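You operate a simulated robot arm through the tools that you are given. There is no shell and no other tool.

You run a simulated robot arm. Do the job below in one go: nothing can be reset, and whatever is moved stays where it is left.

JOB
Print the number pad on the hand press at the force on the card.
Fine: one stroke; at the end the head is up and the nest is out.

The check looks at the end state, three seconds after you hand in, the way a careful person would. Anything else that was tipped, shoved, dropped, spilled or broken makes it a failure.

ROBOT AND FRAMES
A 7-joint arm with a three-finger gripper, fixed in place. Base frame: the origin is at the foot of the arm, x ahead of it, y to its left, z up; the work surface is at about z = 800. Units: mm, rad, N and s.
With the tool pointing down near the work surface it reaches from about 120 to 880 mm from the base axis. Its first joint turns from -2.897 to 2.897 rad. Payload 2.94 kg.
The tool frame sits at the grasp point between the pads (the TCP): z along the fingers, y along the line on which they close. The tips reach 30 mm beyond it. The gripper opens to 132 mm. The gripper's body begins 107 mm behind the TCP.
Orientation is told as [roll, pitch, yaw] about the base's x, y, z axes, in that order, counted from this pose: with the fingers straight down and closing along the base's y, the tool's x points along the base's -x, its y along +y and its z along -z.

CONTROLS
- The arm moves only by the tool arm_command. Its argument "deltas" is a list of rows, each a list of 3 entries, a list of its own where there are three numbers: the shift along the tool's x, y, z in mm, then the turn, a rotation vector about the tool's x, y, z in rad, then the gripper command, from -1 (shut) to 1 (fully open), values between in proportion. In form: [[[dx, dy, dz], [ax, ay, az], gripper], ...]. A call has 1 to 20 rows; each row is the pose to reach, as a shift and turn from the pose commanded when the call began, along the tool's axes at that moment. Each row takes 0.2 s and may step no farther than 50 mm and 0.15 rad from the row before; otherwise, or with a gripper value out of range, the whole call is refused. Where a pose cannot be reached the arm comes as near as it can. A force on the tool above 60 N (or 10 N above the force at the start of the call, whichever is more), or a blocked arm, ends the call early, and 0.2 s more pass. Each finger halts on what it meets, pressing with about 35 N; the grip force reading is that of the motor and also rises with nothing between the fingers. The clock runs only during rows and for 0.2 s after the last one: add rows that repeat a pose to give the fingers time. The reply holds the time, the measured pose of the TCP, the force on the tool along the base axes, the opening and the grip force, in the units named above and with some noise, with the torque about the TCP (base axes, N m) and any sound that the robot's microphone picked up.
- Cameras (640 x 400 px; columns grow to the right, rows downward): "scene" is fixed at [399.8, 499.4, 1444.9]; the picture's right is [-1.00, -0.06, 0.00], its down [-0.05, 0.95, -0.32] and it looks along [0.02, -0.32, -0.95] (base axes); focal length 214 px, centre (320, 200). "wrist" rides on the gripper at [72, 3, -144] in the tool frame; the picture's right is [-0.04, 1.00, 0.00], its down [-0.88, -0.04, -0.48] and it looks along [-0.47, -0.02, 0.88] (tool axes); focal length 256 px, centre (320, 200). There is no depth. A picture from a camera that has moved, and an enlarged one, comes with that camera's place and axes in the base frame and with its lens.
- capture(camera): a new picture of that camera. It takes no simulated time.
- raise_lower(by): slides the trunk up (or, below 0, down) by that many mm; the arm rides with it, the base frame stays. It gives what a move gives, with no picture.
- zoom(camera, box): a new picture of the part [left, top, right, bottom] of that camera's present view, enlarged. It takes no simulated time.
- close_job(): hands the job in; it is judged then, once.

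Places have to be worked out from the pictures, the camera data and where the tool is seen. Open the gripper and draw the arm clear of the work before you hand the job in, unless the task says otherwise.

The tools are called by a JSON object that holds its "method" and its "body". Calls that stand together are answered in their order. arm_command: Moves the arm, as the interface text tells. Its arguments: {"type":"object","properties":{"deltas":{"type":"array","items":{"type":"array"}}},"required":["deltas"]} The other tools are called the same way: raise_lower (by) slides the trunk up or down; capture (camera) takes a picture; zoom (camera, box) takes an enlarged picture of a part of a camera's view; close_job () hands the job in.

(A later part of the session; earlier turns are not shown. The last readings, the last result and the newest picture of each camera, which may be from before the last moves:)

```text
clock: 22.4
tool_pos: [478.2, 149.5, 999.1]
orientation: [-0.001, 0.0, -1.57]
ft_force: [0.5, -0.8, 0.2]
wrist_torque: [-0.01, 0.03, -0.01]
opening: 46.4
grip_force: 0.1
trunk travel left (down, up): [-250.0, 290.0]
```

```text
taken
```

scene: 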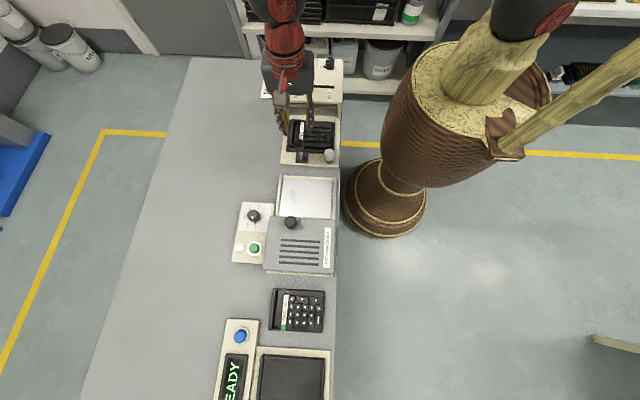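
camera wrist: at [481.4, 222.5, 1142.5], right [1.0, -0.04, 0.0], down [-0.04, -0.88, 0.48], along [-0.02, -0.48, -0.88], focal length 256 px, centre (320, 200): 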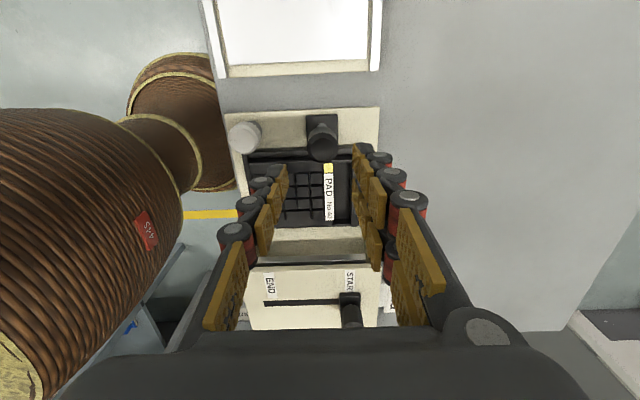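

The knob is below the gripper. I zoom to fix its centre.

{"method": "zoom", "body": {"camera": "wrist", "box": [230, 90, 410, 250]}}

{"method": "zoom", "body": {"camera": "wrist", "box": [290, 100, 370, 180]}}

{"method": "zoom", "body": {"camera": "scene", "box": [260, 100, 340, 170]}}

```text
2.50 times, centred on (320, 170) of wrist
camera zoom: at [481.4, 222.5, 1142.5], right [1.0, -0.04, 0.0], down [-0.04, -0.88, 0.48], along [-0.02, -0.48, -0.88], focal length 640 px, centre (320, 275)
```

zoom: 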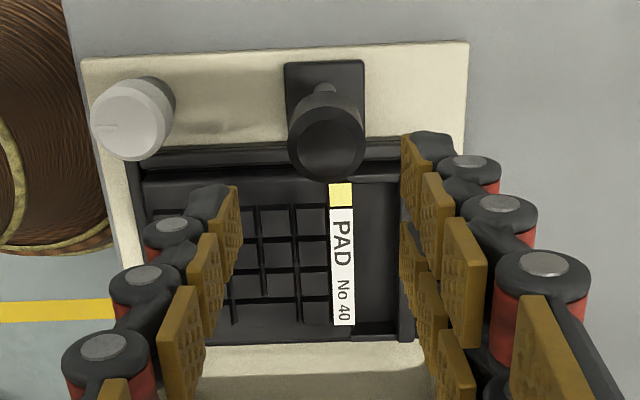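

```text
5.00 times, centred on (330, 140) of wrist
camera zoom: at [481.4, 222.5, 1142.5], right [1.0, -0.04, 0.0], down [-0.04, -0.88, 0.48], along [-0.02, -0.48, -0.88], focal length 1280 px, centre (270, 500)
```

zoom: 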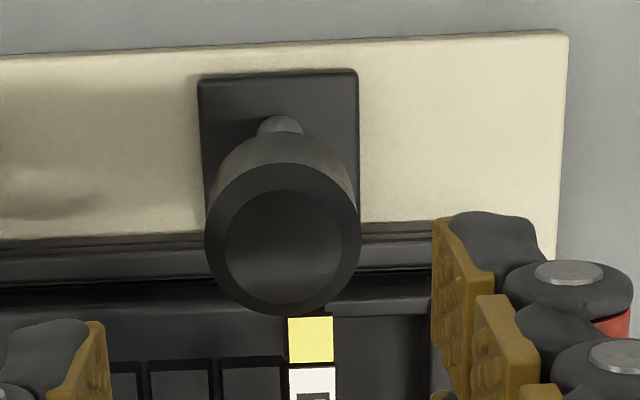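

```text
5.71 times, centred on (300, 135) of scene
camera zoom: at [399.8, 499.4, 1444.9], right [-1.0, -0.06, 0.0], down [-0.05, 0.95, -0.32], along [0.02, -0.32, -0.95], focal length 1226 px, centre (434, 571)
```

zoom: 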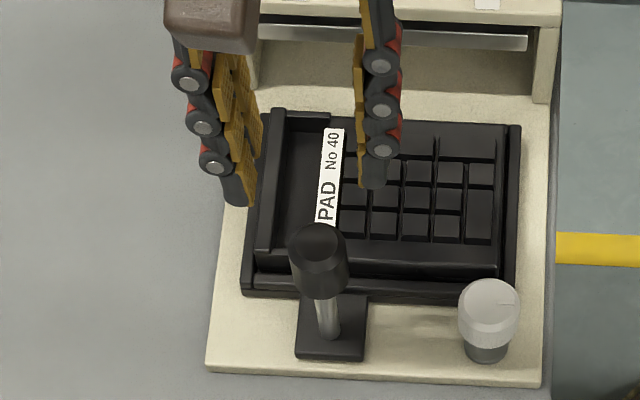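

Knob centre is at about (481,150) with z 874–907. I shift +2.5 mm in x and descend to TCP z≈893.

{"method": "arm_command", "body": {"deltas": [[[0.5, 2.5, 25], [0, 0, 0], -0.3], [[0.5, 2.5, 50], [0, 0, 0], -0.3], [[0.5, 2.5, 75], [0, 0, 0], -0.3], [[0.5, 2.5, 95], [0, 0, 0], -0.3], [[0.5, 2.5, 106], [0, 0, 0], -0.3], [[0.5, 2.5, 106], [0, 0, 0], -0.3]]}}

{"method": "capture", "body": {"camera": "wrist"}}

{"method": "zoom", "body": {"camera": "scene", "box": [260, 100, 340, 170]}}

```text
clock: 23.8
tool_pos: [481.8, 151.0, 894.4]
orientation: [0.0, 0.001, -1.572]
ft_force: [0.5, -0.2, -0.7]
wrist_torque: [0.0, 0.01, 0.03]
opening: 46.3
grip_force: 0.1
trunk travel left (down, up): [-250.0, 290.0]
```

```text
taken
camera wrist: at [483.9, 223.1, 1036.3], right [1.0, -0.04, 0.0], down [-0.04, -0.88, 0.48], along [-0.02, -0.48, -0.88], focal length 256 px, centre (320, 200)
```

wrist: 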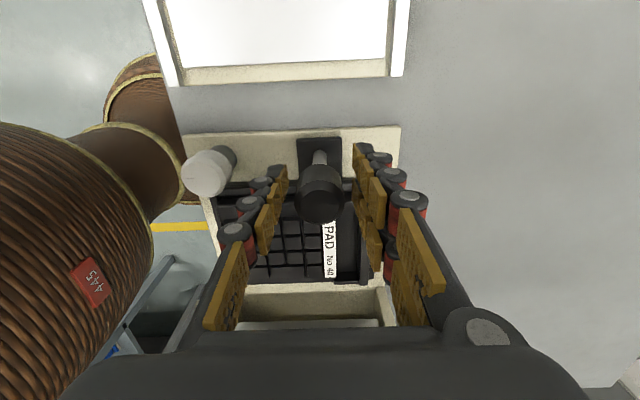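

```text
5.71 times, centred on (300, 135) of scene
camera zoom: at [399.8, 499.4, 1444.9], right [-1.0, -0.06, 0.0], down [-0.05, 0.95, -0.32], along [0.02, -0.32, -0.95], focal length 1226 px, centre (434, 571)
```

zoom: 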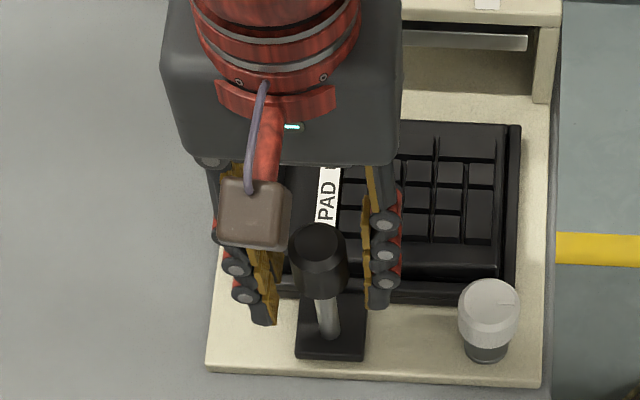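

The knob is centred between the fingers. I close on it.

{"method": "arm_command", "body": {"deltas": [[[0, 0, 0], [0, 0, 0], -1], [[0, 0, 0], [0, 0, 0], -1], [[0, 0, 0], [0, 0, 0], -1]]}}

```text
clock: 24.6
tool_pos: [479.4, 152.3, 892.1]
orientation: [0.001, 0.0, -1.573]
ft_force: [-2.2, -0.4, -0.6]
wrist_torque: [-0.09, -0.05, 0.13]
opening: 28.3
grip_force: 31.2
trunk travel left (down, up): [-250.0, 290.0]
```

The knob is gripped (28 mm). I push gently 20 mm in −y to test whether the nest slides.

{"method": "arm_command", "body": {"deltas": [[[-5, 0, 0], [0, 0, 0], -1], [[-10, 0, 0], [0, 0, 0], -1], [[-15, 0, 0], [0, 0, 0], -1], [[-20, 0, 0], [0, 0, 0], -1]]}}

{"method": "zoom", "body": {"camera": "scene", "box": [260, 100, 340, 170]}}

```text
clock: 25.6
tool_pos: [480.1, 130.6, 893.0]
orientation: [-0.002, 0.0, -1.572]
ft_force: [-4.8, -0.4, -3.4]
wrist_torque: [0.18, -0.08, 0.02]
opening: 28.4
grip_force: 45.5
trunk travel left (down, up): [-250.0, 290.0]
```

```text
5.71 times, centred on (300, 135) of scene
camera zoom: at [399.8, 499.4, 1444.9], right [-1.0, -0.06, 0.0], down [-0.05, 0.95, -0.32], along [0.02, -0.32, -0.95], focal length 1226 px, centre (434, 571)
```

zoom: 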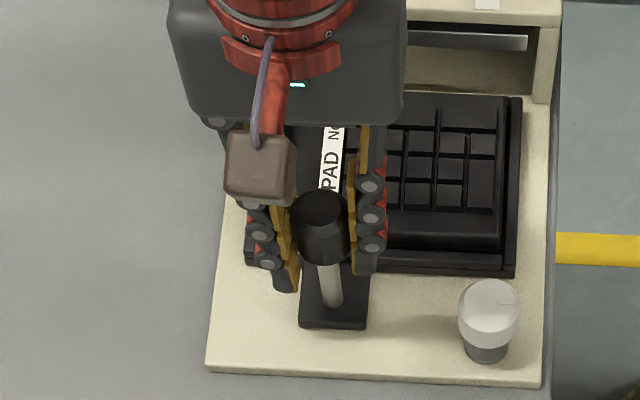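

The nest slides freely. I continue pushing in at a moderate pace.

{"method": "arm_command", "body": {"deltas": [[[-8, 0, 0], [0, 0, 0], -1], [[-16, 0, 0], [0, 0, 0], -1], [[-24, 0, 0], [0, 0, 0], -1], [[-32, 0, 0], [0, 0, 0], -1], [[-40, 0, 0], [0, 0, 0], -1], [[-48, 0, 0], [0, 0, 0], -1], [[-56, 0, 0], [0, 0, 0], -1], [[-64, 0, 0], [0, 0, 0], -1], [[-72, 0, 0], [0, 0, 0], -1], [[-80, 0, 0], [0, 0, 0], -1]]}}

{"method": "zoom", "body": {"camera": "scene", "box": [250, 60, 350, 170]}}

```text
clock: 27.8
tool_pos: [479.1, 50.1, 893.7]
orientation: [-0.004, -0.002, -1.572]
ft_force: [-7.6, 0.6, -12.1]
wrist_torque: [0.17, 0.1, -0.03]
opening: 28.4
grip_force: 44.9
trunk travel left (down, up): [-250.0, 290.0]
```

```text
3.64 times, centred on (300, 115) of scene
camera zoom: at [399.8, 499.4, 1444.9], right [-1.0, -0.06, 0.0], down [-0.05, 0.95, -0.32], along [0.02, -0.32, -0.95], focal length 780 px, centre (393, 509)
```

zoom: 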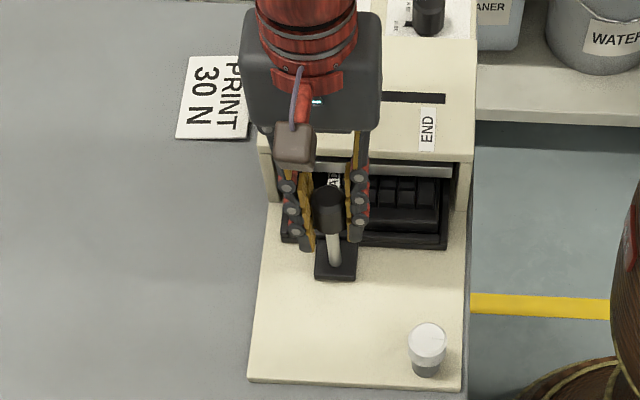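

The nest is entering under the head. I continue slowly, watching for the stop.

{"method": "arm_command", "body": {"deltas": [[[-5, 0, 0], [0, 0, 0], -1], [[-10, 0, 0], [0, 0, 0], -1], [[-15, 0, 0], [0, 0, 0], -1], [[-20, 0, 0], [0, 0, 0], -1], [[-25, 0, 0], [0, 0, 0], -1], [[-30, 0, 0], [0, 0, 0], -1], [[-35, 0, 0], [0, 0, 0], -1]]}}

{"method": "zoom", "body": {"camera": "scene", "box": [250, 60, 350, 170]}}

```text
clock: 29.4
tool_pos: [479.8, 14.3, 892.8]
orientation: [0.002, 0.001, -1.571]
ft_force: [-10.8, 0.3, -8.7]
wrist_torque: [0.1, 0.13, 0.0]
opening: 28.1
grip_force: 45.2
trunk travel left (down, up): [-250.0, 290.0]
```

```text
3.64 times, centred on (300, 115) of scene
camera zoom: at [399.8, 499.4, 1444.9], right [-1.0, -0.06, 0.0], down [-0.05, 0.95, -0.32], along [0.02, -0.32, -0.95], focal length 780 px, centre (393, 509)
```

zoom: 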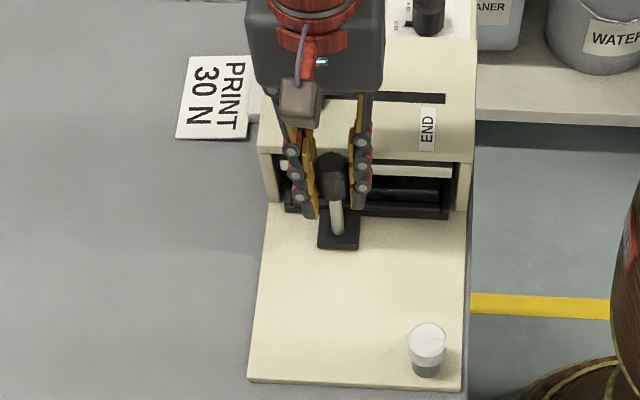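

It is still sliding with no stop yet. I continue in 4 mm rows with a slight −x relief, keeping clear of the head's front at y≈−31.

{"method": "arm_command", "body": {"deltas": [[[-4, -0.6, 0], [0, 0, 0], -1], [[-8, -0.6, 0], [0, 0, 0], -1], [[-12, -0.6, 0], [0, 0, 0], -1], [[-16, -0.6, 0], [0, 0, 0], -1], [[-16, -0.6, 0], [0, 0, 0], -1]]}}

{"method": "zoom", "body": {"camera": "scene", "box": [270, 70, 350, 140]}}

{"method": "capture", "body": {"camera": "wrist"}}

```text
clock: 30.6
tool_pos: [480.1, 1.1, 893.7]
orientation: [0.002, 0.0, -1.568]
ft_force: [-4.7, 12.1, -11.7]
wrist_torque: [0.83, -0.14, -0.06]
opening: 27.9
grip_force: 45.4
trunk travel left (down, up): [-250.0, 290.0]
```

```text
5.71 times, centred on (310, 105) of scene
camera zoom: at [399.8, 499.4, 1444.9], right [-1.0, -0.06, 0.0], down [-0.05, 0.95, -0.32], along [0.02, -0.32, -0.95], focal length 1226 px, centre (377, 743)
```

zoom: 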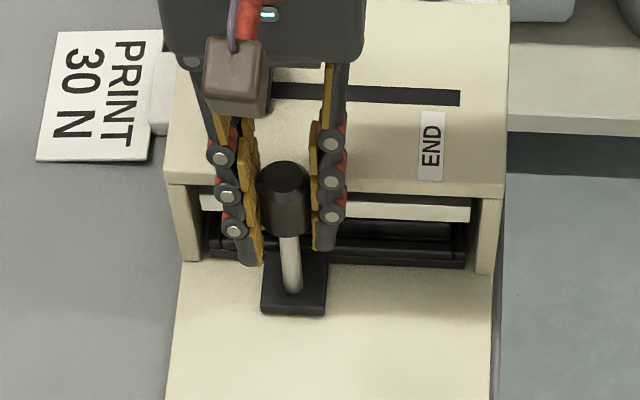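

```text
taken
camera wrist: at [483.5, 72.8, 1036.4], right [1.0, -0.04, 0.0], down [-0.04, -0.88, 0.48], along [-0.02, -0.48, -0.88], focal length 256 px, centre (320, 200)
```

wrist: 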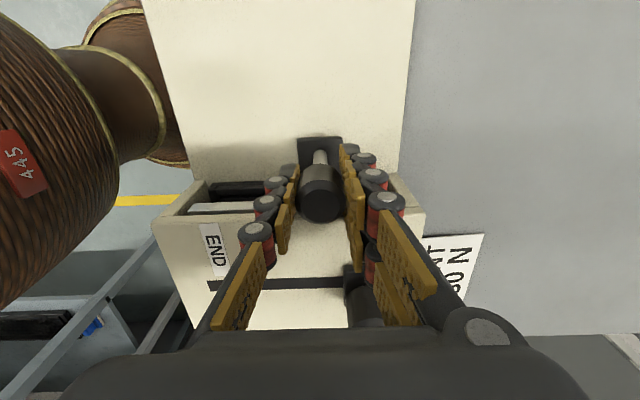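

A 12 N resistance appears at y≈1, about 150 mm of travel. I press 2 mm further to confirm it's the end stop.

{"method": "arm_command", "body": {"deltas": [[[-1, 0, 0], [0, 0, 0], -1], [[-2.5, 0, 0], [0, 0, 0], -1], [[-2.5, 0, 0], [0, 0, 0], -1]]}}

```text
clock: 31.4
tool_pos: [480.6, -0.5, 894.3]
orientation: [0.0, -0.002, -1.573]
ft_force: [-3.0, 41.9, -8.9]
wrist_torque: [0.67, -0.02, 0.13]
opening: 28.1
grip_force: 44.6
trunk travel left (down, up): [-250.0, 290.0]
```

The nest is firmly at its inner stop (42 N). I relax the push, open, and rise.

{"method": "arm_command", "body": {"deltas": [[[3, 0, 0], [0, 0, 0], -1], [[3, 0, 0], [0, 0, 0], -0.3], [[3, 0, 0], [0, 0, 0], -0.3], [[3, 0, 0], [0, 0, 0], -0.3], [[3, 0, -30], [0, 0, 0], -0.3], [[3, 0, -70], [0, 0, 0], -0.3], [[3, 0, -110], [0, 0, 0], -0.3], [[3, 0, -110], [0, 0, 0], -0.3]]}}

{"method": "capture", "body": {"camera": "wrist"}}

{"method": "zoom", "body": {"camera": "scene", "box": [270, 70, 350, 140]}}

```text
clock: 33.2
tool_pos: [478.6, -1.2, 1003.4]
orientation: [-0.001, -0.001, -1.57]
ft_force: [-0.9, 0.3, 0.6]
wrist_torque: [-0.05, -0.02, -0.01]
opening: 46.4
grip_force: 0.1
trunk travel left (down, up): [-250.0, 290.0]
```

```text
taken
camera wrist: at [483.1, 71.3, 1146.0], right [1.0, -0.04, 0.0], down [-0.04, -0.88, 0.48], along [-0.02, -0.48, -0.88], focal length 256 px, centre (320, 200)
```

wrist: 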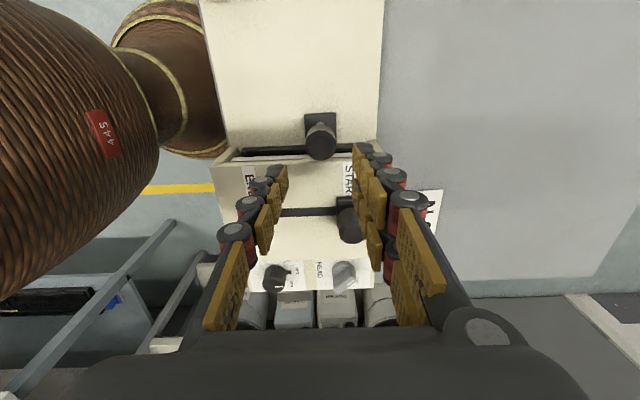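

```text
5.71 times, centred on (310, 105) of scene
camera zoom: at [399.8, 499.4, 1444.9], right [-1.0, -0.06, 0.0], down [-0.05, 0.95, -0.32], along [0.02, -0.32, -0.95], focal length 1226 px, centre (377, 743)
```

zoom: 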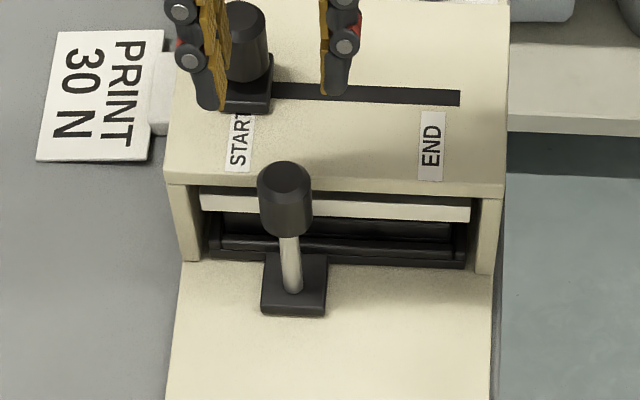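

The nest is fully in and the head is still up. Next, the HEAD knob: I move above (503,−200) and turn to yaw +45° so the fingers close across its fin.

{"method": "arm_command", "body": {"deltas": [[[-11, 1.4, 0], [0, 0, -0.131], -0.3], [[-22, 2.7, 0], [0, 0, -0.262], -0.3], [[-33.1, 4.1, 0], [0, 0, -0.393], -0.3], [[-44.2, 5.4, 0], [0, 0, -0.524], -0.3], [[-55.2, 6.8, 0], [0, 0, -0.654], -0.3], [[-66.3, 8.1, 0], [0, 0, -0.785], -0.3], [[-77.3, 9.5, 0], [0, 0, -0.916], -0.3], [[-88.4, 10.8, 0], [0, 0, -1.047], -0.3], [[-99.4, 12.2, 0], [0, 0, -1.178], -0.3], [[-110.4, 13.6, 0], [0, 0, -1.309], -0.3], [[-121.5, 14.9, 0], [0, 0, -1.44], -0.3], [[-132.5, 16.3, 0], [0, 0, -1.571], -0.3], [[-143.6, 17.6, 0], [0, 0, -1.702], -0.3], [[-154.6, 19, 0], [0, 0, -1.833], -0.3], [[-165.7, 20.3, 0], [0, 0, -1.963], -0.3], [[-176.7, 21.7, 0], [0, 0, -2.094], -0.3], [[-187.8, 23, 0], [0, 0, -2.225], -0.3], [[-198.8, 24.4, 0], [0, 0, -2.356], -0.3], [[-198.8, 24.4, 0], [0, 0, -2.356], -0.3]]}}

{"method": "capture", "body": {"camera": "wrist"}}

{"method": "zoom", "body": {"camera": "wrist", "box": [260, 90, 380, 190]}}

{"method": "zoom", "body": {"camera": "scene", "box": [270, 40, 350, 110]}}

```text
clock: 37.2
tool_pos: [503.3, -199.2, 1002.3]
orientation: [0.0, 0.001, 0.787]
ft_force: [-0.1, 0.5, -0.7]
wrist_torque: [-0.01, 0.02, 0.01]
opening: 46.3
grip_force: 0.0
trunk travel left (down, up): [-250.0, 290.0]
```

```text
taken
camera wrist: at [451.5, -248.6, 1146.9], right [-0.68, 0.74, 0.0], down [0.65, 0.6, 0.48], along [0.35, 0.32, -0.88], focal length 256 px, centre (320, 200)
```

wrist: 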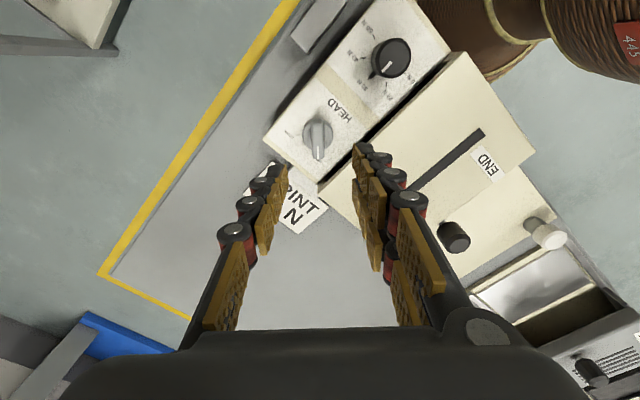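

```text
4.00 times, centred on (320, 140) of wrist
camera zoom: at [451.5, -248.6, 1146.9], right [-0.68, 0.74, 0.0], down [0.65, 0.6, 0.48], along [0.35, 0.32, -0.88], focal length 1024 px, centre (320, 440)
```

zoom: 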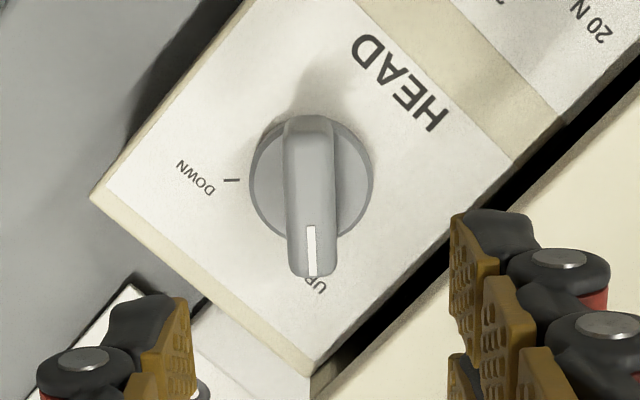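

```text
5.71 times, centred on (310, 75) of scene
camera zoom: at [399.8, 499.4, 1444.9], right [-1.0, -0.06, 0.0], down [-0.05, 0.95, -0.32], along [0.02, -0.32, -0.95], focal length 1226 px, centre (377, 914)
```

zoom: 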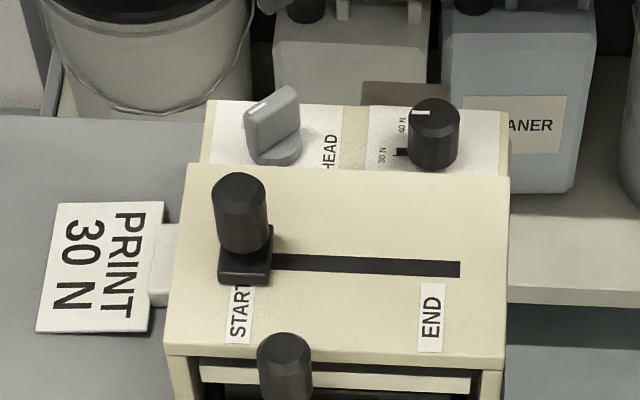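

The fin is exactly along the tool's x axis, pointing at UP; DOWN is 90° clockwise (from above). I centre on it and descend until the tips straddle the fin's top.

{"method": "arm_command", "body": {"deltas": [[[-0.7, -2.7, 25], [0, 0, 0], -0.3], [[-0.7, -2.7, 50], [0, 0, 0], -0.3], [[-0.7, -2.7, 75], [0, 0, 0], -0.3], [[-0.7, -2.7, 95], [0, 0, 0], -0.3], [[-0.7, -2.7, 103.5], [0, 0, 0], -0.3], [[-0.7, -2.7, 103.5], [0, 0, 0], -0.3]]}}

{"method": "zoom", "body": {"camera": "wrist", "box": [260, 130, 380, 230]}}

{"method": "zoom", "body": {"camera": "scene", "box": [270, 40, 350, 110]}}

```text
clock: 38.6
tool_pos: [507.0, -200.7, 899.0]
orientation: [0.001, 0.001, 0.786]
ft_force: [0.0, -0.9, -0.2]
wrist_torque: [-0.02, -0.01, -0.02]
opening: 46.3
grip_force: 0.0
trunk travel left (down, up): [-250.0, 290.0]
```

```text
4.00 times, centred on (320, 180) of wrist
camera zoom: at [454.0, -249.8, 1043.1], right [-0.68, 0.74, 0.0], down [0.65, 0.59, 0.48], along [0.35, 0.32, -0.88], focal length 1024 px, centre (320, 280)
```

zoom: 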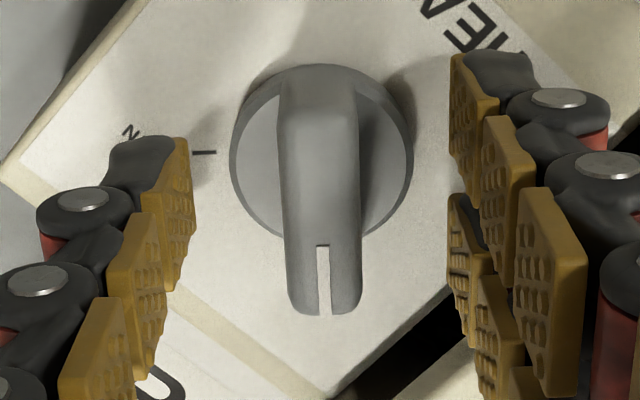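

```text
5.71 times, centred on (310, 75) of scene
camera zoom: at [399.8, 499.4, 1444.9], right [-1.0, -0.06, 0.0], down [-0.05, 0.95, -0.32], along [0.02, -0.32, -0.95], focal length 1226 px, centre (377, 914)
```

zoom: 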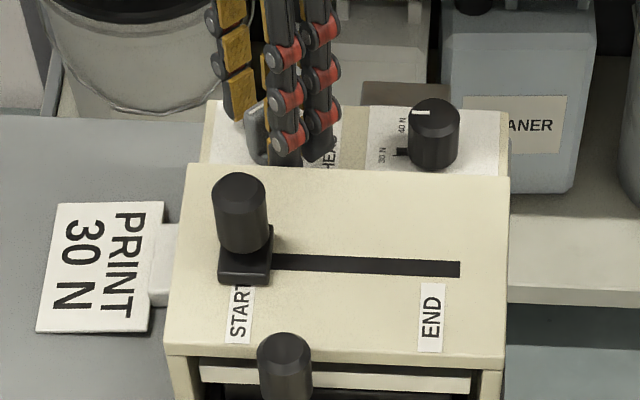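

The fin is centred between the fingers and the disc is on the tool axis. I close on it.

{"method": "arm_command", "body": {"deltas": [[[0, 0, 0], [0, 0, 0], -1], [[0, 0, 0], [0, 0, 0], -1], [[0, 0, 0], [0, 0, 0], -1], [[0, 0, 0], [0, 0, 0], -1]]}}

{"method": "zoom", "body": {"camera": "wrist", "box": [260, 130, 380, 230]}}

```text
clock: 39.6
tool_pos: [506.4, -199.9, 899.0]
orientation: [0.0, 0.0, 0.786]
ft_force: [-1.3, 2.0, -0.6]
wrist_torque: [0.12, -0.07, -0.01]
opening: 12.8
grip_force: 31.1
trunk travel left (down, up): [-250.0, 290.0]
```

```text
4.00 times, centred on (320, 180) of wrist
camera zoom: at [453.8, -249.6, 1043.1], right [-0.68, 0.74, 0.0], down [0.65, 0.59, 0.48], along [0.35, 0.32, -0.88], focal length 1024 px, centre (320, 280)
```

zoom: 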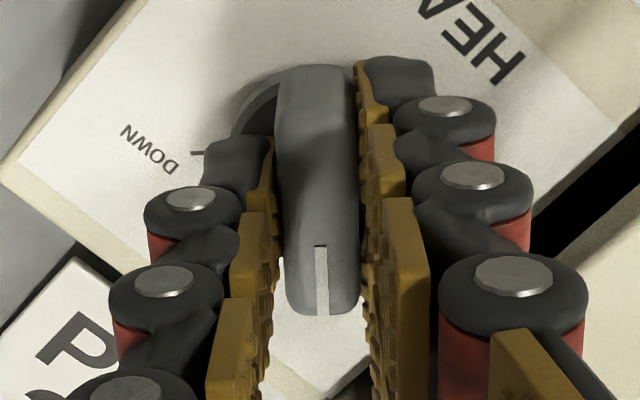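

The fin is gripped (12.8 mm). I turn clockwise (from above) 45° and read the forces.

{"method": "arm_command", "body": {"deltas": [[[0, 0, 0], [0, 0, 0.1], -1], [[0, 0, 0], [0, 0, 0.2], -1], [[0, 0, 0], [0, 0, 0.3], -1], [[0, 0, 0], [0, 0, 0.4], -1], [[0, 0, 0], [0, 0, 0.5], -1], [[0, 0, 0], [0, 0, 0.6], -1], [[0, 0, 0], [0, 0, 0.7], -1], [[0, 0, 0], [0, 0, 0.785], -1]]}}

{"method": "zoom", "body": {"camera": "wrist", "box": [260, 130, 380, 230]}}

```text
clock: 41.4
tool_pos: [507.4, -202.3, 899.7]
orientation: [0.0, 0.001, -0.001]
ft_force: [2.1, -13.3, -2.6]
wrist_torque: [-0.35, 0.85, 0.03]
opening: 12.5
grip_force: 39.9
trunk travel left (down, up): [-250.0, 290.0]
```

```text
4.00 times, centred on (320, 180) of wrist
camera zoom: at [435.1, -198.7, 1043.0], right [0.04, 1.0, 0.0], down [0.88, -0.04, 0.48], along [0.48, -0.02, -0.88], focal length 1024 px, centre (320, 280)
```

zoom: 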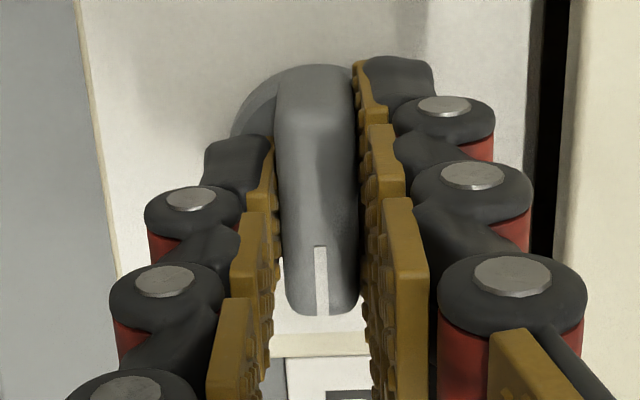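

It turns with the gripper and the side force is only 13 N. I continue the last 45° with a slight −y relief.

{"method": "arm_command", "body": {"deltas": [[[0, -0.4, 0], [0, 0, 0.1], -1], [[0, -0.6, 0], [0, 0, 0.2], -1], [[0, -0.6, 0], [0, 0, 0.3], -1], [[0, -0.6, 0], [0, 0, 0.4], -1], [[0, -0.6, 0], [0, 0, 0.5], -1], [[0, -0.6, 0], [0, 0, 0.6], -1], [[0, -0.6, 0], [0, 0, 0.7], -1], [[0, -0.6, 0], [0, 0, 0.785], -1], [[0, -0.6, 0], [0, 0, 0.785], -1]]}}

{"method": "zoom", "body": {"camera": "wrist", "box": [260, 130, 380, 230]}}

{"method": "zoom", "body": {"camera": "scene", "box": [270, 40, 350, 140]}}

```text
clock: 43.4
tool_pos: [506.4, -203.5, 900.2]
orientation: [0.0, 0.001, -0.786]
ft_force: [-4.5, -28.3, -3.8]
wrist_torque: [-1.17, -0.23, 0.06]
opening: 12.7
grip_force: 39.7
trunk travel left (down, up): [-250.0, 290.0]
```

```text
4.00 times, centred on (320, 180) of wrist
camera zoom: at [458.2, -150.1, 1043.2], right [0.74, 0.68, 0.0], down [0.59, -0.65, 0.47], along [0.32, -0.35, -0.88], focal length 1024 px, centre (320, 280)
```

zoom: 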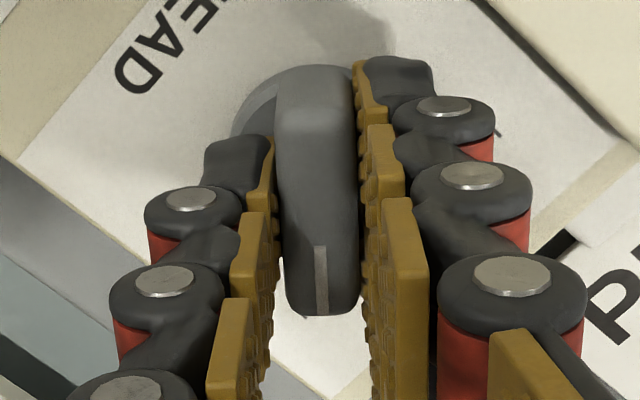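

```text
4.00 times, centred on (310, 90) of scene
camera zoom: at [399.8, 499.4, 1444.9], right [-1.0, -0.06, 0.0], down [-0.05, 0.95, -0.32], along [0.02, -0.32, -0.95], focal length 858 px, centre (360, 640)
```

zoom: 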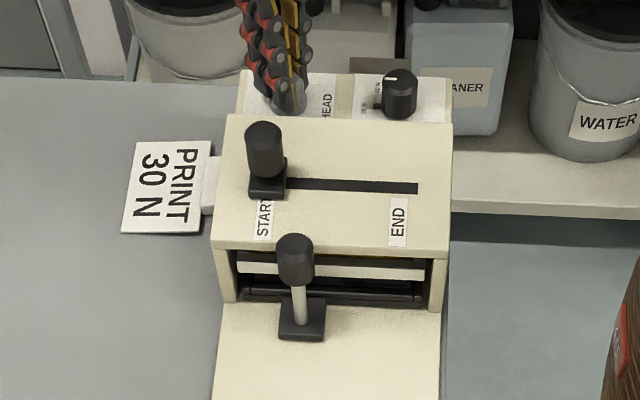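

The fin now points at DOWN and the platen appears to have dropped. I release, rise and inspect both.

{"method": "arm_command", "body": {"deltas": [[[0, 0, 0], [0, 0, 0], -0.3], [[0, 0, 0], [0, 0, 0], -0.3], [[0, 0, 0], [0, 0, 0], -0.3], [[0, 0, -30], [0, 0, 0], -0.3], [[0, 0, -70], [0, 0, 0], -0.3], [[0, 0, -105], [0, 0, 0], -0.3], [[0, 0, -105], [0, 0, 0], -0.3]]}}

{"method": "zoom", "body": {"camera": "wrist", "box": [260, 90, 380, 190]}}

{"method": "zoom", "body": {"camera": "scene", "box": [280, 85, 350, 135]}}

{"method": "zoom", "body": {"camera": "scene", "box": [280, 50, 350, 100]}}

```text
clock: 45.0
tool_pos: [507.3, -200.2, 1005.2]
orientation: [0.001, 0.002, -0.784]
ft_force: [0.2, 0.3, -0.2]
wrist_torque: [-0.01, 0.02, 0.01]
opening: 46.5
grip_force: 0.0
trunk travel left (down, up): [-250.0, 290.0]
```

```text
4.00 times, centred on (320, 140) of wrist
camera zoom: at [458.7, -147.2, 1149.0], right [0.74, 0.68, 0.0], down [0.6, -0.65, 0.48], along [0.32, -0.35, -0.88], focal length 1024 px, centre (320, 440)
```

zoom: 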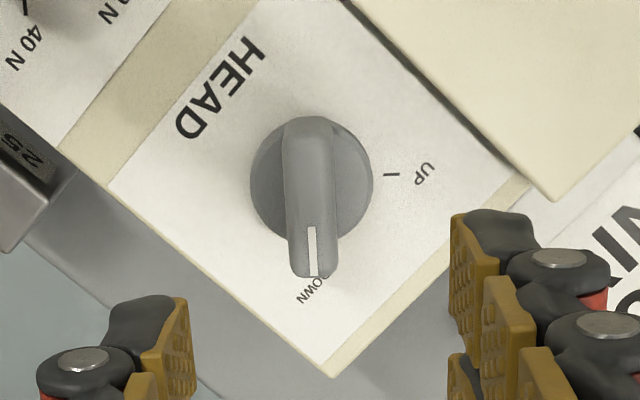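

```text
8.00 times, centred on (315, 110) of scene
camera zoom: at [399.8, 499.4, 1444.9], right [-1.0, -0.06, 0.0], down [-0.05, 0.95, -0.32], along [0.02, -0.32, -0.95], focal length 1716 px, centre (360, 920)
```

zoom: 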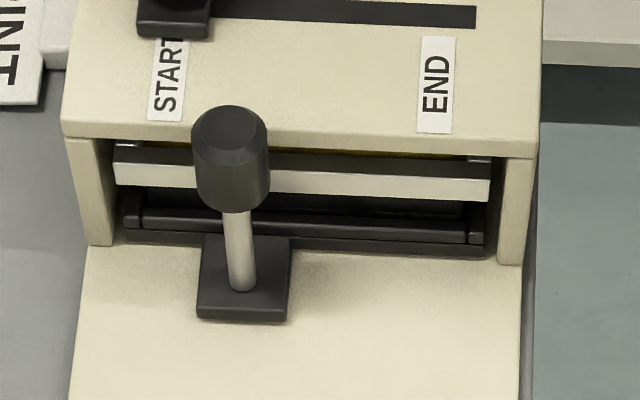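

```text
8.00 times, centred on (315, 75) of scene
camera zoom: at [399.8, 499.4, 1444.9], right [-1.0, -0.06, 0.0], down [-0.05, 0.95, -0.32], along [0.02, -0.32, -0.95], focal length 1716 px, centre (360, 1200)
```

zoom: 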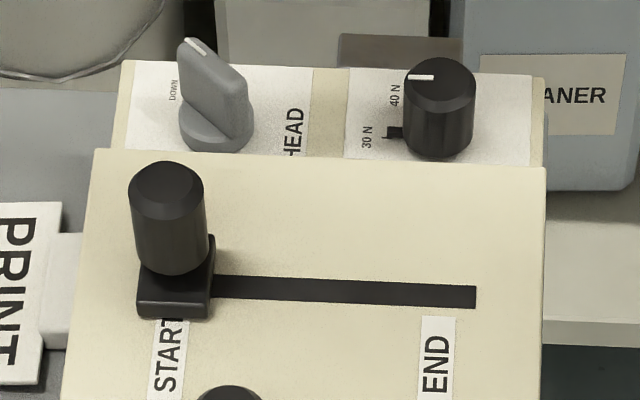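

HEAD is at DOWN and the screen frame has dropped about 5 mm. Next, the stroke lever: I go above its knob at (508.5,−86.4) with yaw −90°, so that the fingers sit on its ±x sides.

{"method": "arm_command", "body": {"deltas": [[[13, 13.5, 0], [0, 0, 0.131], -0.3], [[26.5, 27, 0], [0, 0, 0.262], -0.3], [[40, 40.6, 0], [0, 0, 0.393], -0.3], [[53, 54, 0], [0, 0, 0.524], -0.3], [[66.3, 67.7, 0], [0, 0, 0.654], -0.3], [[79.6, 81.3, 0], [0, 0, 0.785], -0.3], [[79.6, 81.3, 0], [0, 0, 0.785], -0.3]]}}

{"method": "capture", "body": {"camera": "wrist"}}

{"method": "zoom", "body": {"camera": "wrist", "box": [260, 100, 380, 200]}}

```text
clock: 46.6
tool_pos: [508.7, -87.0, 1003.8]
orientation: [0.0, 0.001, -1.571]
ft_force: [-0.6, -0.7, 0.3]
wrist_torque: [0.01, 0.02, -0.01]
opening: 46.2
grip_force: 0.0
trunk travel left (down, up): [-250.0, 290.0]
```

```text
taken
camera wrist: at [511.7, -14.6, 1147.4], right [1.0, -0.04, 0.0], down [-0.04, -0.88, 0.48], along [-0.02, -0.48, -0.88], focal length 256 px, centre (320, 200)
```

wrist: 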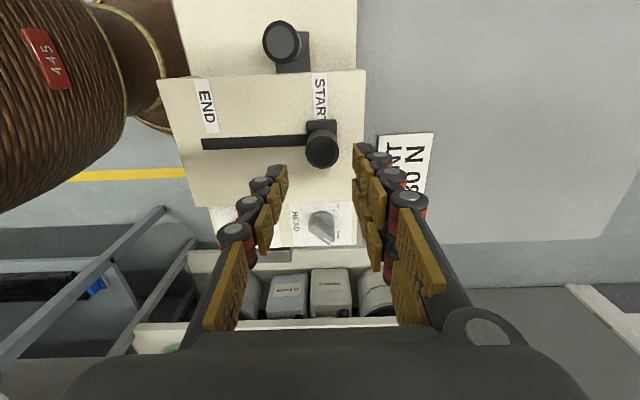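

```text
4.00 times, centred on (320, 150) of wrist
camera zoom: at [511.7, -14.6, 1147.4], right [1.0, -0.04, 0.0], down [-0.04, -0.88, 0.48], along [-0.02, -0.48, -0.88], focal length 1024 px, centre (320, 400)
```

zoom: 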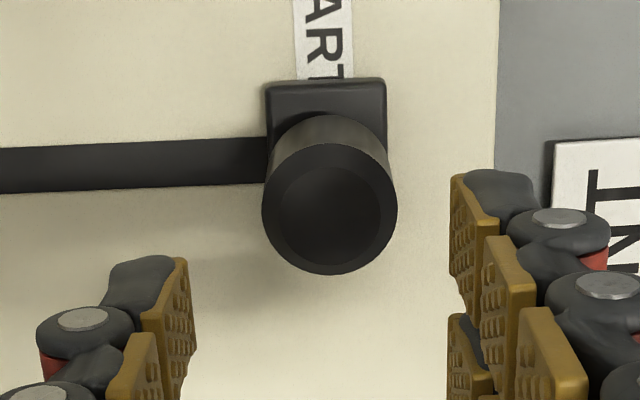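

The knob's centre is at about (511,−82.5), top z≈938. I correct and descend to TCP z≈930.

{"method": "arm_command", "body": {"deltas": [[[4.5, 2.2, 20], [0, 0, 0], -0.3], [[4.5, 2.2, 45], [0, 0, 0], -0.3], [[4.5, 2.2, 65], [0, 0, 0], -0.3], [[4.5, 2.2, 74], [0, 0, 0], -0.3], [[4.5, 2.2, 74], [0, 0, 0], -0.3]]}}

{"method": "zoom", "body": {"camera": "wrist", "box": [240, 120, 400, 240]}}

{"method": "zoom", "body": {"camera": "scene", "box": [270, 40, 350, 110]}}

```text
clock: 47.8
tool_pos: [510.6, -82.1, 930.0]
orientation: [0.0, 0.001, -1.568]
ft_force: [-0.1, -0.1, 0.8]
wrist_torque: [0.0, 0.01, 0.0]
opening: 46.1
grip_force: 0.1
trunk travel left (down, up): [-250.0, 290.0]
```

```text
3.33 times, centred on (320, 180) of wrist
camera zoom: at [514.0, -10.2, 1074.1], right [1.0, -0.04, 0.0], down [-0.04, -0.88, 0.48], along [-0.02, -0.48, -0.88], focal length 853 px, centre (320, 267)
```

zoom: 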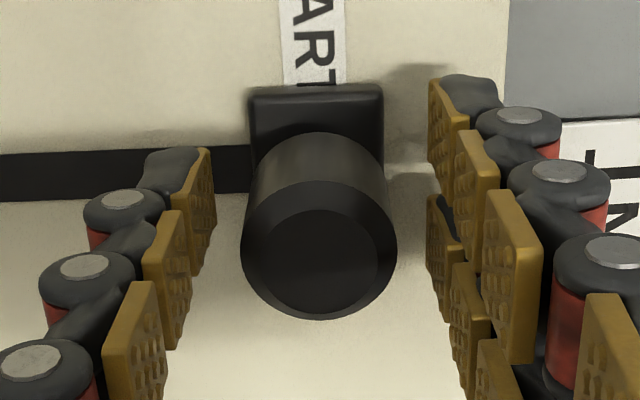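

```text
5.71 times, centred on (310, 75) of scene
camera zoom: at [399.8, 499.4, 1444.9], right [-1.0, -0.06, 0.0], down [-0.05, 0.95, -0.32], along [0.02, -0.32, -0.95], focal length 1226 px, centre (377, 914)
```

zoom: 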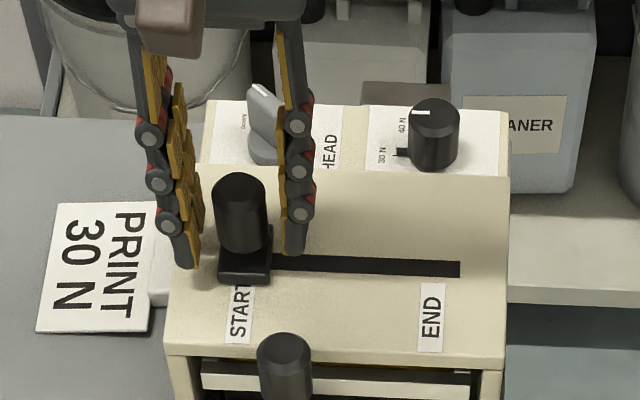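

The knob is centred between the fingers. I close on it.

{"method": "arm_command", "body": {"deltas": [[[0, 0, 0], [0, 0, 0], -1], [[0, 0, 0], [0, 0, 0], -1], [[0, 0, 0], [0, 0, 0], -1]]}}

```text
clock: 48.6
tool_pos: [510.5, -82.8, 931.4]
orientation: [0.002, -0.001, -1.57]
ft_force: [-1.0, -0.2, 0.1]
wrist_torque: [-0.04, 0.01, 0.1]
opening: 29.2
grip_force: 31.7
trunk travel left (down, up): [-250.0, 290.0]
```

The lever knob is gripped (29 mm). I make the stroke towards END (−x) in one steady motion of 100 mm, then approach the stop gently.

{"method": "arm_command", "body": {"deltas": [[[0, -5, 0], [0, 0, 0], -1], [[0, -10, 0], [0, 0, 0], -1], [[0, -15, 0], [0, 0, 0], -1], [[0, -20, 0], [0, 0, 0], -1], [[0, -25, 0], [0, 0, 0], -1], [[0, -30, 0], [0, 0, 0], -1], [[0, -35, 0], [0, 0, 0], -1], [[0, -40, 0], [0, 0, 0], -1], [[0, -45, 0], [0, 0, 0], -1], [[0, -50, 0], [0, 0, 0], -1], [[0, -55, 0], [0, 0, 0], -1], [[0, -60, 0], [0, 0, 0], -1], [[0, -65, 0], [0, 0, 0], -1], [[0, -70, 0], [0, 0, 0], -1], [[0, -75, 0], [0, 0, 0], -1], [[0, -80, 0], [0, 0, 0], -1], [[0, -85, 0], [0, 0, 0], -1], [[0, -90, 0], [0, 0, 0], -1], [[0, -95, 0], [0, 0, 0], -1], [[0, -100, 0], [0, 0, 0], -1]]}}

{"method": "zoom", "body": {"camera": "scene", "box": [270, 40, 350, 140]}}

```text
clock: 52.8
tool_pos: [409.1, -82.3, 931.5]
orientation: [0.0, -0.001, -1.569]
ft_force: [1.2, 5.2, 2.1]
wrist_torque: [0.18, -0.1, -0.02]
opening: 28.8
grip_force: 44.9
trunk travel left (down, up): [-250.0, 290.0]
```

```text
4.00 times, centred on (310, 90) of scene
camera zoom: at [399.8, 499.4, 1444.9], right [-1.0, -0.06, 0.0], down [-0.05, 0.95, -0.32], along [0.02, -0.32, -0.95], focal length 858 px, centre (360, 640)
```

zoom: 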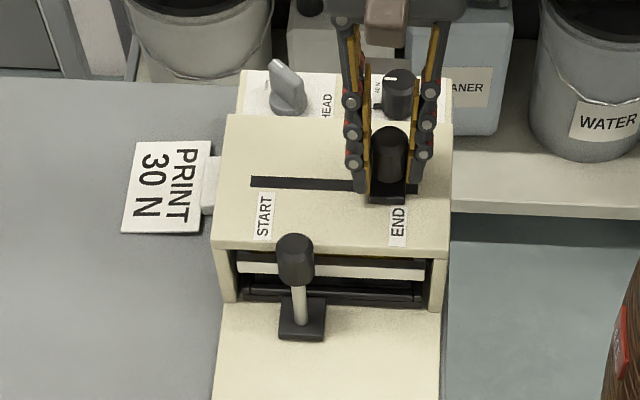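

The lever has moved 101 mm with little force; roughly 10 mm remain to END. I continue to the stop.

{"method": "arm_command", "body": {"deltas": [[[0, -3, 0], [0, 0, 0], -1], [[0, -6, 0], [0, 0, 0], -1], [[0, -9, 0], [0, 0, 0], -1], [[0, -11, 0], [0, 0, 0], -1], [[0, -12.5, 0], [0, 0, 0], -1], [[0, -12.5, 0], [0, 0, 0], -1]]}}

{"method": "zoom", "body": {"camera": "scene", "box": [270, 40, 350, 140]}}

```text
clock: 54.2
tool_pos: [399.8, -82.9, 930.7]
orientation: [0.002, -0.002, -1.567]
ft_force: [14.3, 9.8, -5.9]
wrist_torque: [0.4, -0.54, 0.07]
opening: 28.5
grip_force: 44.5
trunk travel left (down, up): [-250.0, 290.0]
```

```text
4.00 times, centred on (310, 90) of scene
camera zoom: at [399.8, 499.4, 1444.9], right [-1.0, -0.06, 0.0], down [-0.05, 0.95, -0.32], along [0.02, -0.32, -0.95], focal length 858 px, centre (360, 640)
```

zoom: 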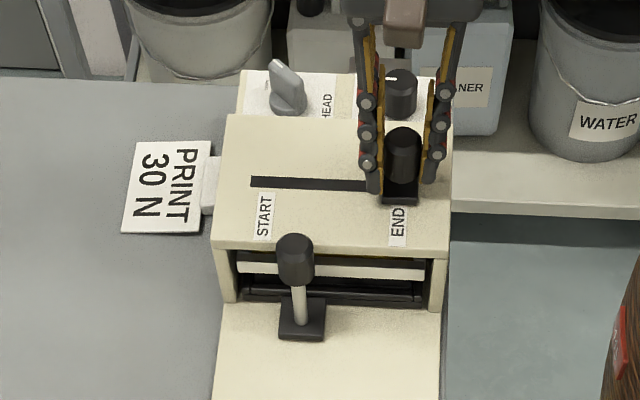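

A 14 N resistance at x≈400 suggests the end stop at 110 mm. I press 2.5 mm further to confirm.

{"method": "arm_command", "body": {"deltas": [[[0, -1.2, 0], [0, 0, 0], -1], [[0, -2.5, 0], [0, 0, 0], -1], [[0, -2.5, 0], [0, 0, 0], -1]]}}

```text
clock: 55.0
tool_pos: [399.2, -82.1, 931.0]
orientation: [0.002, -0.003, -1.57]
ft_force: [32.8, 11.1, -12.4]
wrist_torque: [0.43, -0.81, 0.15]
opening: 28.4
grip_force: 45.2
trunk travel left (down, up): [-250.0, 290.0]
```

The lever is hard against END (33 N). I relax, open and rise.

{"method": "arm_command", "body": {"deltas": [[[0, 3, 0], [0, 0, 0], -1], [[0, 3, 0], [0, 0, 0], -0.3], [[0, 3, 0], [0, 0, 0], -0.3], [[0, 3, 0], [0, 0, 0], -0.3], [[0, 3, -30], [0, 0, 0], -0.3], [[0, 3, -74], [0, 0, 0], -0.3], [[0, 3, -74], [0, 0, 0], -0.3]]}}

{"method": "zoom", "body": {"camera": "scene", "box": [270, 40, 350, 140]}}

{"method": "capture", "body": {"camera": "wrist"}}

```text
clock: 56.6
tool_pos: [398.5, -83.1, 1004.8]
orientation: [-0.001, 0.0, -1.571]
ft_force: [0.7, 0.5, -0.3]
wrist_torque: [-0.01, -0.04, 0.01]
opening: 46.3
grip_force: 0.1
trunk travel left (down, up): [-250.0, 290.0]
```

```text
4.00 times, centred on (310, 90) of scene
camera zoom: at [399.8, 499.4, 1444.9], right [-1.0, -0.06, 0.0], down [-0.05, 0.95, -0.32], along [0.02, -0.32, -0.95], focal length 858 px, centre (360, 640)
```

zoom: 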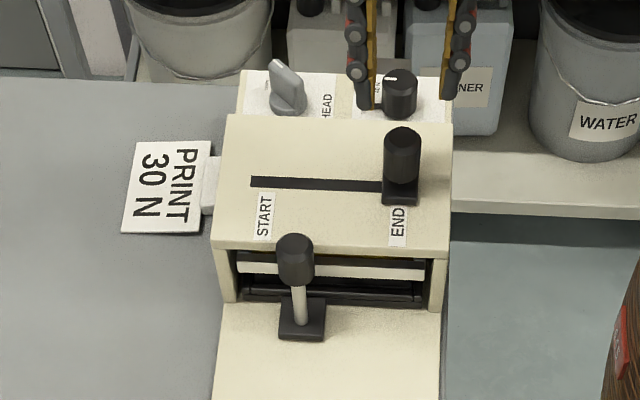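

```text
taken
camera wrist: at [402.5, -11.0, 1148.8], right [1.0, -0.04, 0.0], down [-0.04, -0.88, 0.48], along [-0.02, -0.48, -0.88], focal length 256 px, centre (320, 200)
```

wrist: 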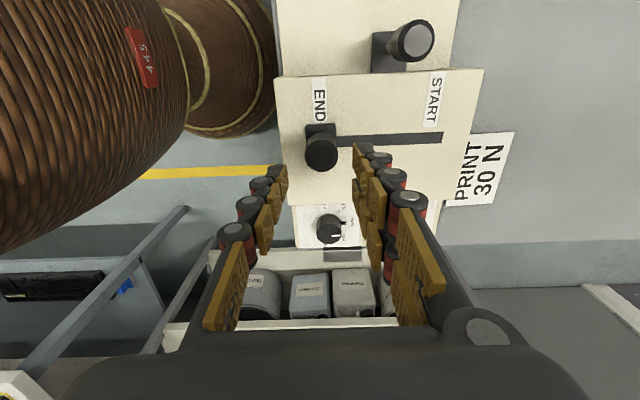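

The lever rests at END, one stroke done. Now I return to HEAD at about (505.5,−202.5) with yaw −45° to lift the head.

{"method": "arm_command", "body": {"deltas": [[[-20, 18, 0], [0, 0, -0.131], -0.3], [[-40, 36, 0], [0, 0, -0.262], -0.3], [[-60, 54, 0], [0, 0, -0.393], -0.3], [[-80, 72, 0], [0, 0, -0.524], -0.3], [[-100, 90, 0], [0, 0, -0.654], -0.3], [[-119.4, 107, 0], [0, 0, -0.785], -0.3], [[-119.4, 107, 0], [0, 0, -0.785], -0.3]]}}

{"method": "zoom", "body": {"camera": "wrist", "box": [260, 90, 380, 190]}}

```text
clock: 58.2
tool_pos: [503.5, -201.2, 1004.9]
orientation: [0.003, -0.001, -0.783]
ft_force: [0.1, -1.5, -0.2]
wrist_torque: [0.03, 0.0, 0.01]
opening: 46.3
grip_force: 0.1
trunk travel left (down, up): [-250.0, 290.0]
```

```text
4.00 times, centred on (320, 140) of wrist
camera zoom: at [456.6, -148.3, 1147.5], right [0.74, 0.68, 0.0], down [0.6, -0.65, 0.48], along [0.32, -0.35, -0.88], focal length 1024 px, centre (320, 440)
```

zoom: 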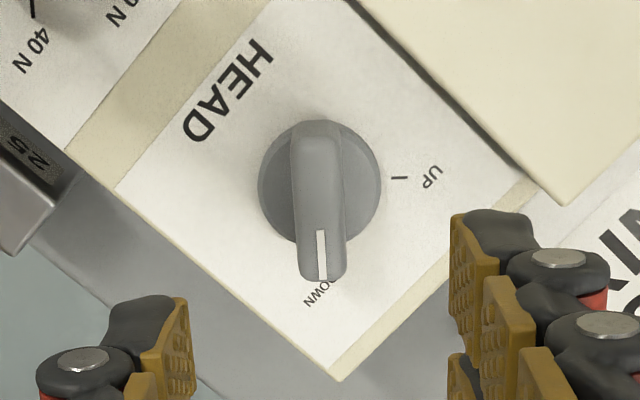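

The fin is centred sideways and about 1.8 mm ahead along tool −x. I correct, descend and close on it.

{"method": "arm_command", "body": {"deltas": [[[-1.8, 0, 25], [0, 0, 0], -0.3], [[-1.8, 0, 50], [0, 0, 0], -0.3], [[-1.8, 0, 75], [0, 0, 0], -0.3], [[-1.8, 0, 95], [0, 0, 0], -0.3], [[-1.8, 0, 105.5], [0, 0, 0], -0.3], [[-1.8, 0, 105.5], [0, 0, 0], -0.3], [[-1.8, 0, 105.5], [0, 0, 0], -1], [[-1.8, 0, 105.5], [0, 0, 0], -1], [[-1.8, 0, 105.5], [0, 0, 0], -1], [[-1.8, 0, 105.5], [0, 0, 0], -1]]}}

{"method": "zoom", "body": {"camera": "wrist", "box": [260, 130, 380, 230]}}

```text
clock: 60.4
tool_pos: [507.2, -203.8, 898.2]
orientation: [0.001, 0.001, -0.783]
ft_force: [1.6, 2.2, -1.9]
wrist_torque: [-0.07, -0.13, -0.02]
opening: 13.0
grip_force: 31.1
trunk travel left (down, up): [-250.0, 290.0]
```

```text
4.00 times, centred on (320, 180) of wrist
camera zoom: at [458.4, -150.3, 1042.0], right [0.74, 0.68, 0.0], down [0.6, -0.65, 0.48], along [0.32, -0.35, -0.88], focal length 1024 px, centre (320, 280)
```

zoom: 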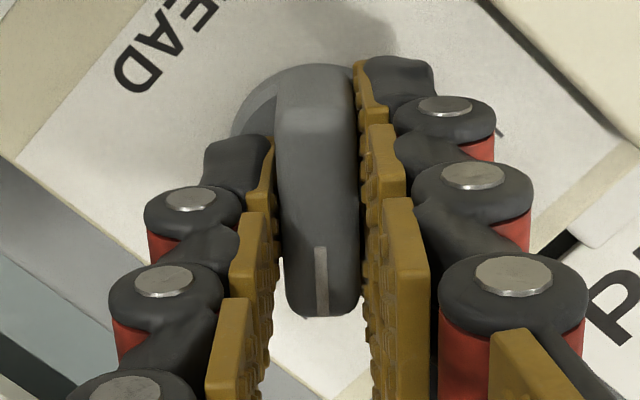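

The fin is gripped. I turn it counter-clockwise 45° and check forces.

{"method": "arm_command", "body": {"deltas": [[[0, 0, 0], [0, 0, -0.1], -1], [[0, 0, 0], [0, 0, -0.2], -1], [[0, 0, 0], [0, 0, -0.3], -1], [[0, 0, 0], [0, 0, -0.4], -1], [[0, 0, 0], [0, 0, -0.5], -1], [[0, 0, 0], [0, 0, -0.6], -1], [[0, 0, 0], [0, 0, -0.7], -1], [[0, 0, 0], [0, 0, -0.785], -1]]}}

```text
clock: 62.2
tool_pos: [508.2, -202.8, 898.8]
orientation: [0.001, 0.002, 0.001]
ft_force: [13.2, 20.4, -11.0]
wrist_torque: [0.5, -1.23, -0.04]
opening: 12.8
grip_force: 39.9
trunk travel left (down, up): [-250.0, 290.0]
```

The side force is moderate, so I add about 1 mm relief towards (+x,+y) while turning the remaining 45°.

{"method": "arm_command", "body": {"deltas": [[[-0.4, 0.5, 0], [0, 0, -0.1], -1], [[-0.7, 1.0, 0], [0, 0, -0.2], -1], [[-0.7, 1.0, 0], [0, 0, -0.3], -1], [[-0.7, 1.0, 0], [0, 0, -0.4], -1], [[-0.7, 1.0, 0], [0, 0, -0.5], -1], [[-0.7, 1.0, 0], [0, 0, -0.6], -1], [[-0.7, 1.0, 0], [0, 0, -0.7], -1], [[-0.7, 1.0, 0], [0, 0, -0.785], -1], [[-0.7, 1.0, 0], [0, 0, -0.785], -1]]}}

{"method": "zoom", "body": {"camera": "wrist", "box": [260, 130, 380, 230]}}

```text
clock: 64.2
tool_pos: [506.1, -200.5, 898.3]
orientation: [0.002, 0.003, 0.787]
ft_force: [3.6, 26.7, -7.6]
wrist_torque: [0.38, 0.29, -0.1]
opening: 12.9
grip_force: 39.1
trunk travel left (down, up): [-250.0, 290.0]
```

```text
4.00 times, centred on (320, 180) of wrist
camera zoom: at [454.4, -249.3, 1042.2], right [-0.68, 0.74, 0.0], down [0.65, 0.6, 0.47], along [0.35, 0.32, -0.88], focal length 1024 px, centre (320, 280)
```

zoom: 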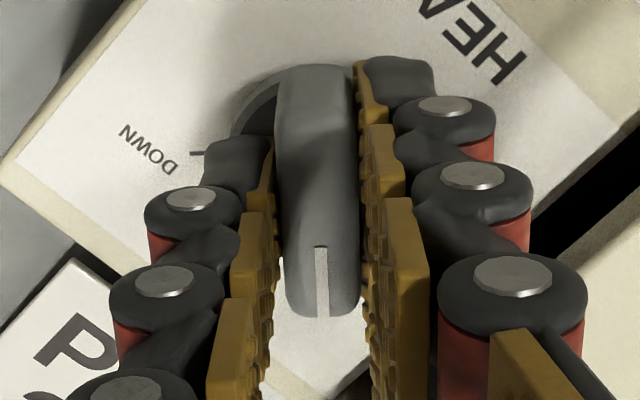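

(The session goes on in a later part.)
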